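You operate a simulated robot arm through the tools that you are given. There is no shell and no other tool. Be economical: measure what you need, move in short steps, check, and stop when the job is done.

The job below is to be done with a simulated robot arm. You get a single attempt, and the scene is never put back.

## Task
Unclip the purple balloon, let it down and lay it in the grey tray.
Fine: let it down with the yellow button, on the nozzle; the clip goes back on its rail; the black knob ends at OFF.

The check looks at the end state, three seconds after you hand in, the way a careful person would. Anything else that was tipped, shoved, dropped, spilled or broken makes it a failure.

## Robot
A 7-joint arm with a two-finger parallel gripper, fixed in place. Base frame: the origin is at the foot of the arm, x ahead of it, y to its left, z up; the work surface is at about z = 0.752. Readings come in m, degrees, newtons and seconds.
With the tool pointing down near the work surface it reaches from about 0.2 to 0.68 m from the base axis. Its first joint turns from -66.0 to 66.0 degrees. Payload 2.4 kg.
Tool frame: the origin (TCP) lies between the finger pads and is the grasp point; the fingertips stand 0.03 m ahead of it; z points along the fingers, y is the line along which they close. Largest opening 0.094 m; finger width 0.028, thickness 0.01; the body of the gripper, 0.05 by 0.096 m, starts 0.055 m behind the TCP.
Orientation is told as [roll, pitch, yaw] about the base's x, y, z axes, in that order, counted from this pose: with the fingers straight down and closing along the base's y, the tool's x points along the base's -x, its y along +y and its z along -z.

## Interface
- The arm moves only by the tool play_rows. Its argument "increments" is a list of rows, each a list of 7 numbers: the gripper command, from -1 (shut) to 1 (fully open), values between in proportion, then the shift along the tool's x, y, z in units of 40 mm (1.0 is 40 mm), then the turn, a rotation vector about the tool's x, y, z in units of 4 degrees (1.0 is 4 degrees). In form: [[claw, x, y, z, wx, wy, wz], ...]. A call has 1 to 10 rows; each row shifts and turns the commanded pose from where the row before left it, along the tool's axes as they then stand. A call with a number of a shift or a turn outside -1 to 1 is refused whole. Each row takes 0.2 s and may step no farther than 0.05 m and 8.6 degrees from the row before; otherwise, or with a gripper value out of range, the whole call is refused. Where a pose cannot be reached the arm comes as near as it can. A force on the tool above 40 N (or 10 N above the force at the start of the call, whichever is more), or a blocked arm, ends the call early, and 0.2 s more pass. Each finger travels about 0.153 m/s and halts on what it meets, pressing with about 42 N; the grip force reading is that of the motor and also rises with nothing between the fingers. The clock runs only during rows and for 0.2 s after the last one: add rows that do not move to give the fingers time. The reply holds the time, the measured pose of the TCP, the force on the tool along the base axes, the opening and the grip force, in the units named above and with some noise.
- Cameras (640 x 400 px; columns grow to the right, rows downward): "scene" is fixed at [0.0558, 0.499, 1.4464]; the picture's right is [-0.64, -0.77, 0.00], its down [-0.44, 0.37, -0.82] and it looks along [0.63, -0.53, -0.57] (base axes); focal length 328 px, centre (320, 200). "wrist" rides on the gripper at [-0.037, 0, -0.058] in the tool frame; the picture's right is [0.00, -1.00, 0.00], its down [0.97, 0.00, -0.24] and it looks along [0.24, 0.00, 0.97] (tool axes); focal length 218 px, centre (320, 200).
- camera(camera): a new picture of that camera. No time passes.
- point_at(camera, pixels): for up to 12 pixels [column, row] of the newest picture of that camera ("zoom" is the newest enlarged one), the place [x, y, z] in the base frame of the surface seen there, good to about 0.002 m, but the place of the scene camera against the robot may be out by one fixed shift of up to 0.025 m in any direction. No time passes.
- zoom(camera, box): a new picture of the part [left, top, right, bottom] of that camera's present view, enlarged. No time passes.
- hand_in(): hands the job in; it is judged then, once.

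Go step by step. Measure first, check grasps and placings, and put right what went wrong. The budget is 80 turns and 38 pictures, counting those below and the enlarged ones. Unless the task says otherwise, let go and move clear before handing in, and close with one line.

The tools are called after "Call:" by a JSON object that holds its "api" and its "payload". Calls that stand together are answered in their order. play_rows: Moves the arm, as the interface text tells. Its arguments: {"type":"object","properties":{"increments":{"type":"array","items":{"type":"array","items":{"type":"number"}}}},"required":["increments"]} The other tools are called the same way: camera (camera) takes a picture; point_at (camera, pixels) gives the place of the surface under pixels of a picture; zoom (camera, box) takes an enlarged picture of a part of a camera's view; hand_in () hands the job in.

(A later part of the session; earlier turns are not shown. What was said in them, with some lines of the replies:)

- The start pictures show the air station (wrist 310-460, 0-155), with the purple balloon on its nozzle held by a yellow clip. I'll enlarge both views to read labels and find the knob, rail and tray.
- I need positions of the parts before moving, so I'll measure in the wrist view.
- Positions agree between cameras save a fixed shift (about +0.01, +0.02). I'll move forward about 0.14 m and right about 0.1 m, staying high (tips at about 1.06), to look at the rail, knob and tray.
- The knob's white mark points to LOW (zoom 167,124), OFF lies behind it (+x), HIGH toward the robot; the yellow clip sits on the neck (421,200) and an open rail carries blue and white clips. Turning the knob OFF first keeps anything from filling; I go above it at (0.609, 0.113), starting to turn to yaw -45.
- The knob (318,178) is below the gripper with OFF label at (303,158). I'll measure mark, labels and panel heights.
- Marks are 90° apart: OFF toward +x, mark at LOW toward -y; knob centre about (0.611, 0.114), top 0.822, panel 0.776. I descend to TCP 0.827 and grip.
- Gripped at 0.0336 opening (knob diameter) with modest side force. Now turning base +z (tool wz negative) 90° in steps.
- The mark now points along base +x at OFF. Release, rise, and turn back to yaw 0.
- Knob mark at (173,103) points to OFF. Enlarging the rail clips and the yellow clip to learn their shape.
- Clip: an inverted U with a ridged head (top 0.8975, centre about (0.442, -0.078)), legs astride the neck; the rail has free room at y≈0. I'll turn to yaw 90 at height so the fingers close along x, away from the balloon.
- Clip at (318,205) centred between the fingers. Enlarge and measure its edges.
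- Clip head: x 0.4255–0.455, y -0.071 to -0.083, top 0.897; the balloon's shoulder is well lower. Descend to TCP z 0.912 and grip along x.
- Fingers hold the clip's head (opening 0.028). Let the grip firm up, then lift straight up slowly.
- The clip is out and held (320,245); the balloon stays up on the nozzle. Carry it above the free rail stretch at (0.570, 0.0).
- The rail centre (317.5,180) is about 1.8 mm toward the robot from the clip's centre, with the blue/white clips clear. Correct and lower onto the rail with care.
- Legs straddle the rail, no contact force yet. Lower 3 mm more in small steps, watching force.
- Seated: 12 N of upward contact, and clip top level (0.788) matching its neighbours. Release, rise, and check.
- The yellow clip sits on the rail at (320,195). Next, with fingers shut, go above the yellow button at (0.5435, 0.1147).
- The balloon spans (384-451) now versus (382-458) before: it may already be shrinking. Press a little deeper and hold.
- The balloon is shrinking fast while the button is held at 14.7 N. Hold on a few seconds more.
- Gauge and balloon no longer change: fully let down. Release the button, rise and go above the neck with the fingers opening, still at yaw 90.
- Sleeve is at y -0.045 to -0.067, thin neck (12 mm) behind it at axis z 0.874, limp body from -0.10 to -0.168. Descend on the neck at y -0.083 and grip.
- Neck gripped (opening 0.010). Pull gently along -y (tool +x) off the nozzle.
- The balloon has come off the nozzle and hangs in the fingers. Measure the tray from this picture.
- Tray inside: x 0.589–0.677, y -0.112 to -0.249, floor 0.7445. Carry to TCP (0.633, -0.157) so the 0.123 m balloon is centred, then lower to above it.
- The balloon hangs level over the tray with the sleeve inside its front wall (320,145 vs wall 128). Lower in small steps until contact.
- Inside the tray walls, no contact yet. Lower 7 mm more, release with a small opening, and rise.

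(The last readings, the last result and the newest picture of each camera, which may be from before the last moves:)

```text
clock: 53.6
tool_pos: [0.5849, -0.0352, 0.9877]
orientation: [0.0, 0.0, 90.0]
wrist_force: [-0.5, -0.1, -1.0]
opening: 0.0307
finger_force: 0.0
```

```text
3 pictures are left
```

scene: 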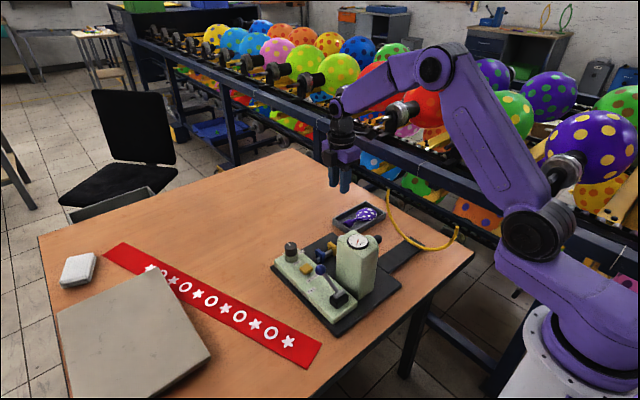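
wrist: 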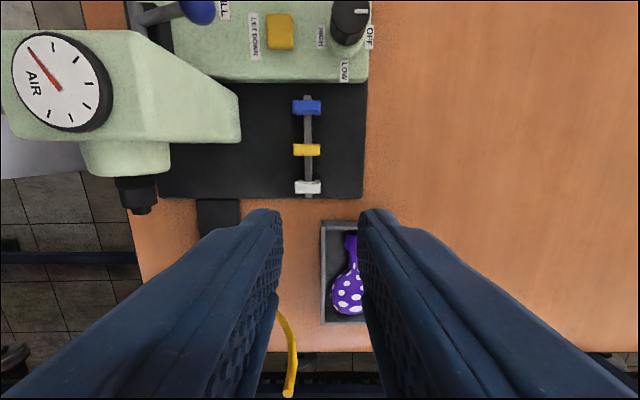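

Call:
{"api": "zoom", "payload": {"camera": "scene", "box": [265, 190, 425, 290]}}

```text
4.00 times, centred on (345, 240) of scene
```

zoom: 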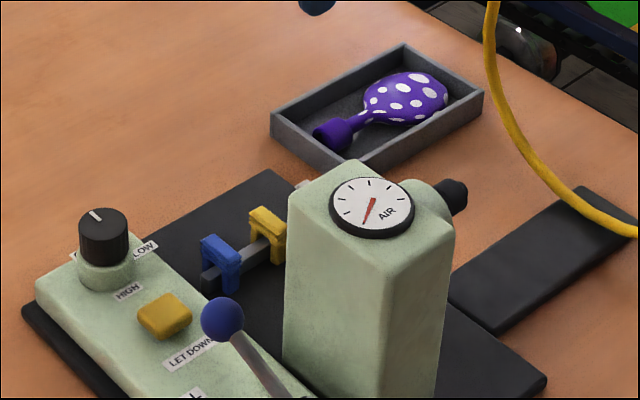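

The enlarged view shows the limp balloon wholly in the tray (380,105), the yellow clip on the rail (266,222), the knob mark at OFF (95,215) and nothing else disturbed. I'm handing in.

Call:
{"api": "hand_in", "payload": {}}

```text
The job is handed in.
```

The purple balloon was unclipped, let down on the nozzle with the yellow button and laid in the grey tray; the clip is back on its rail and the black knob is at OFF.
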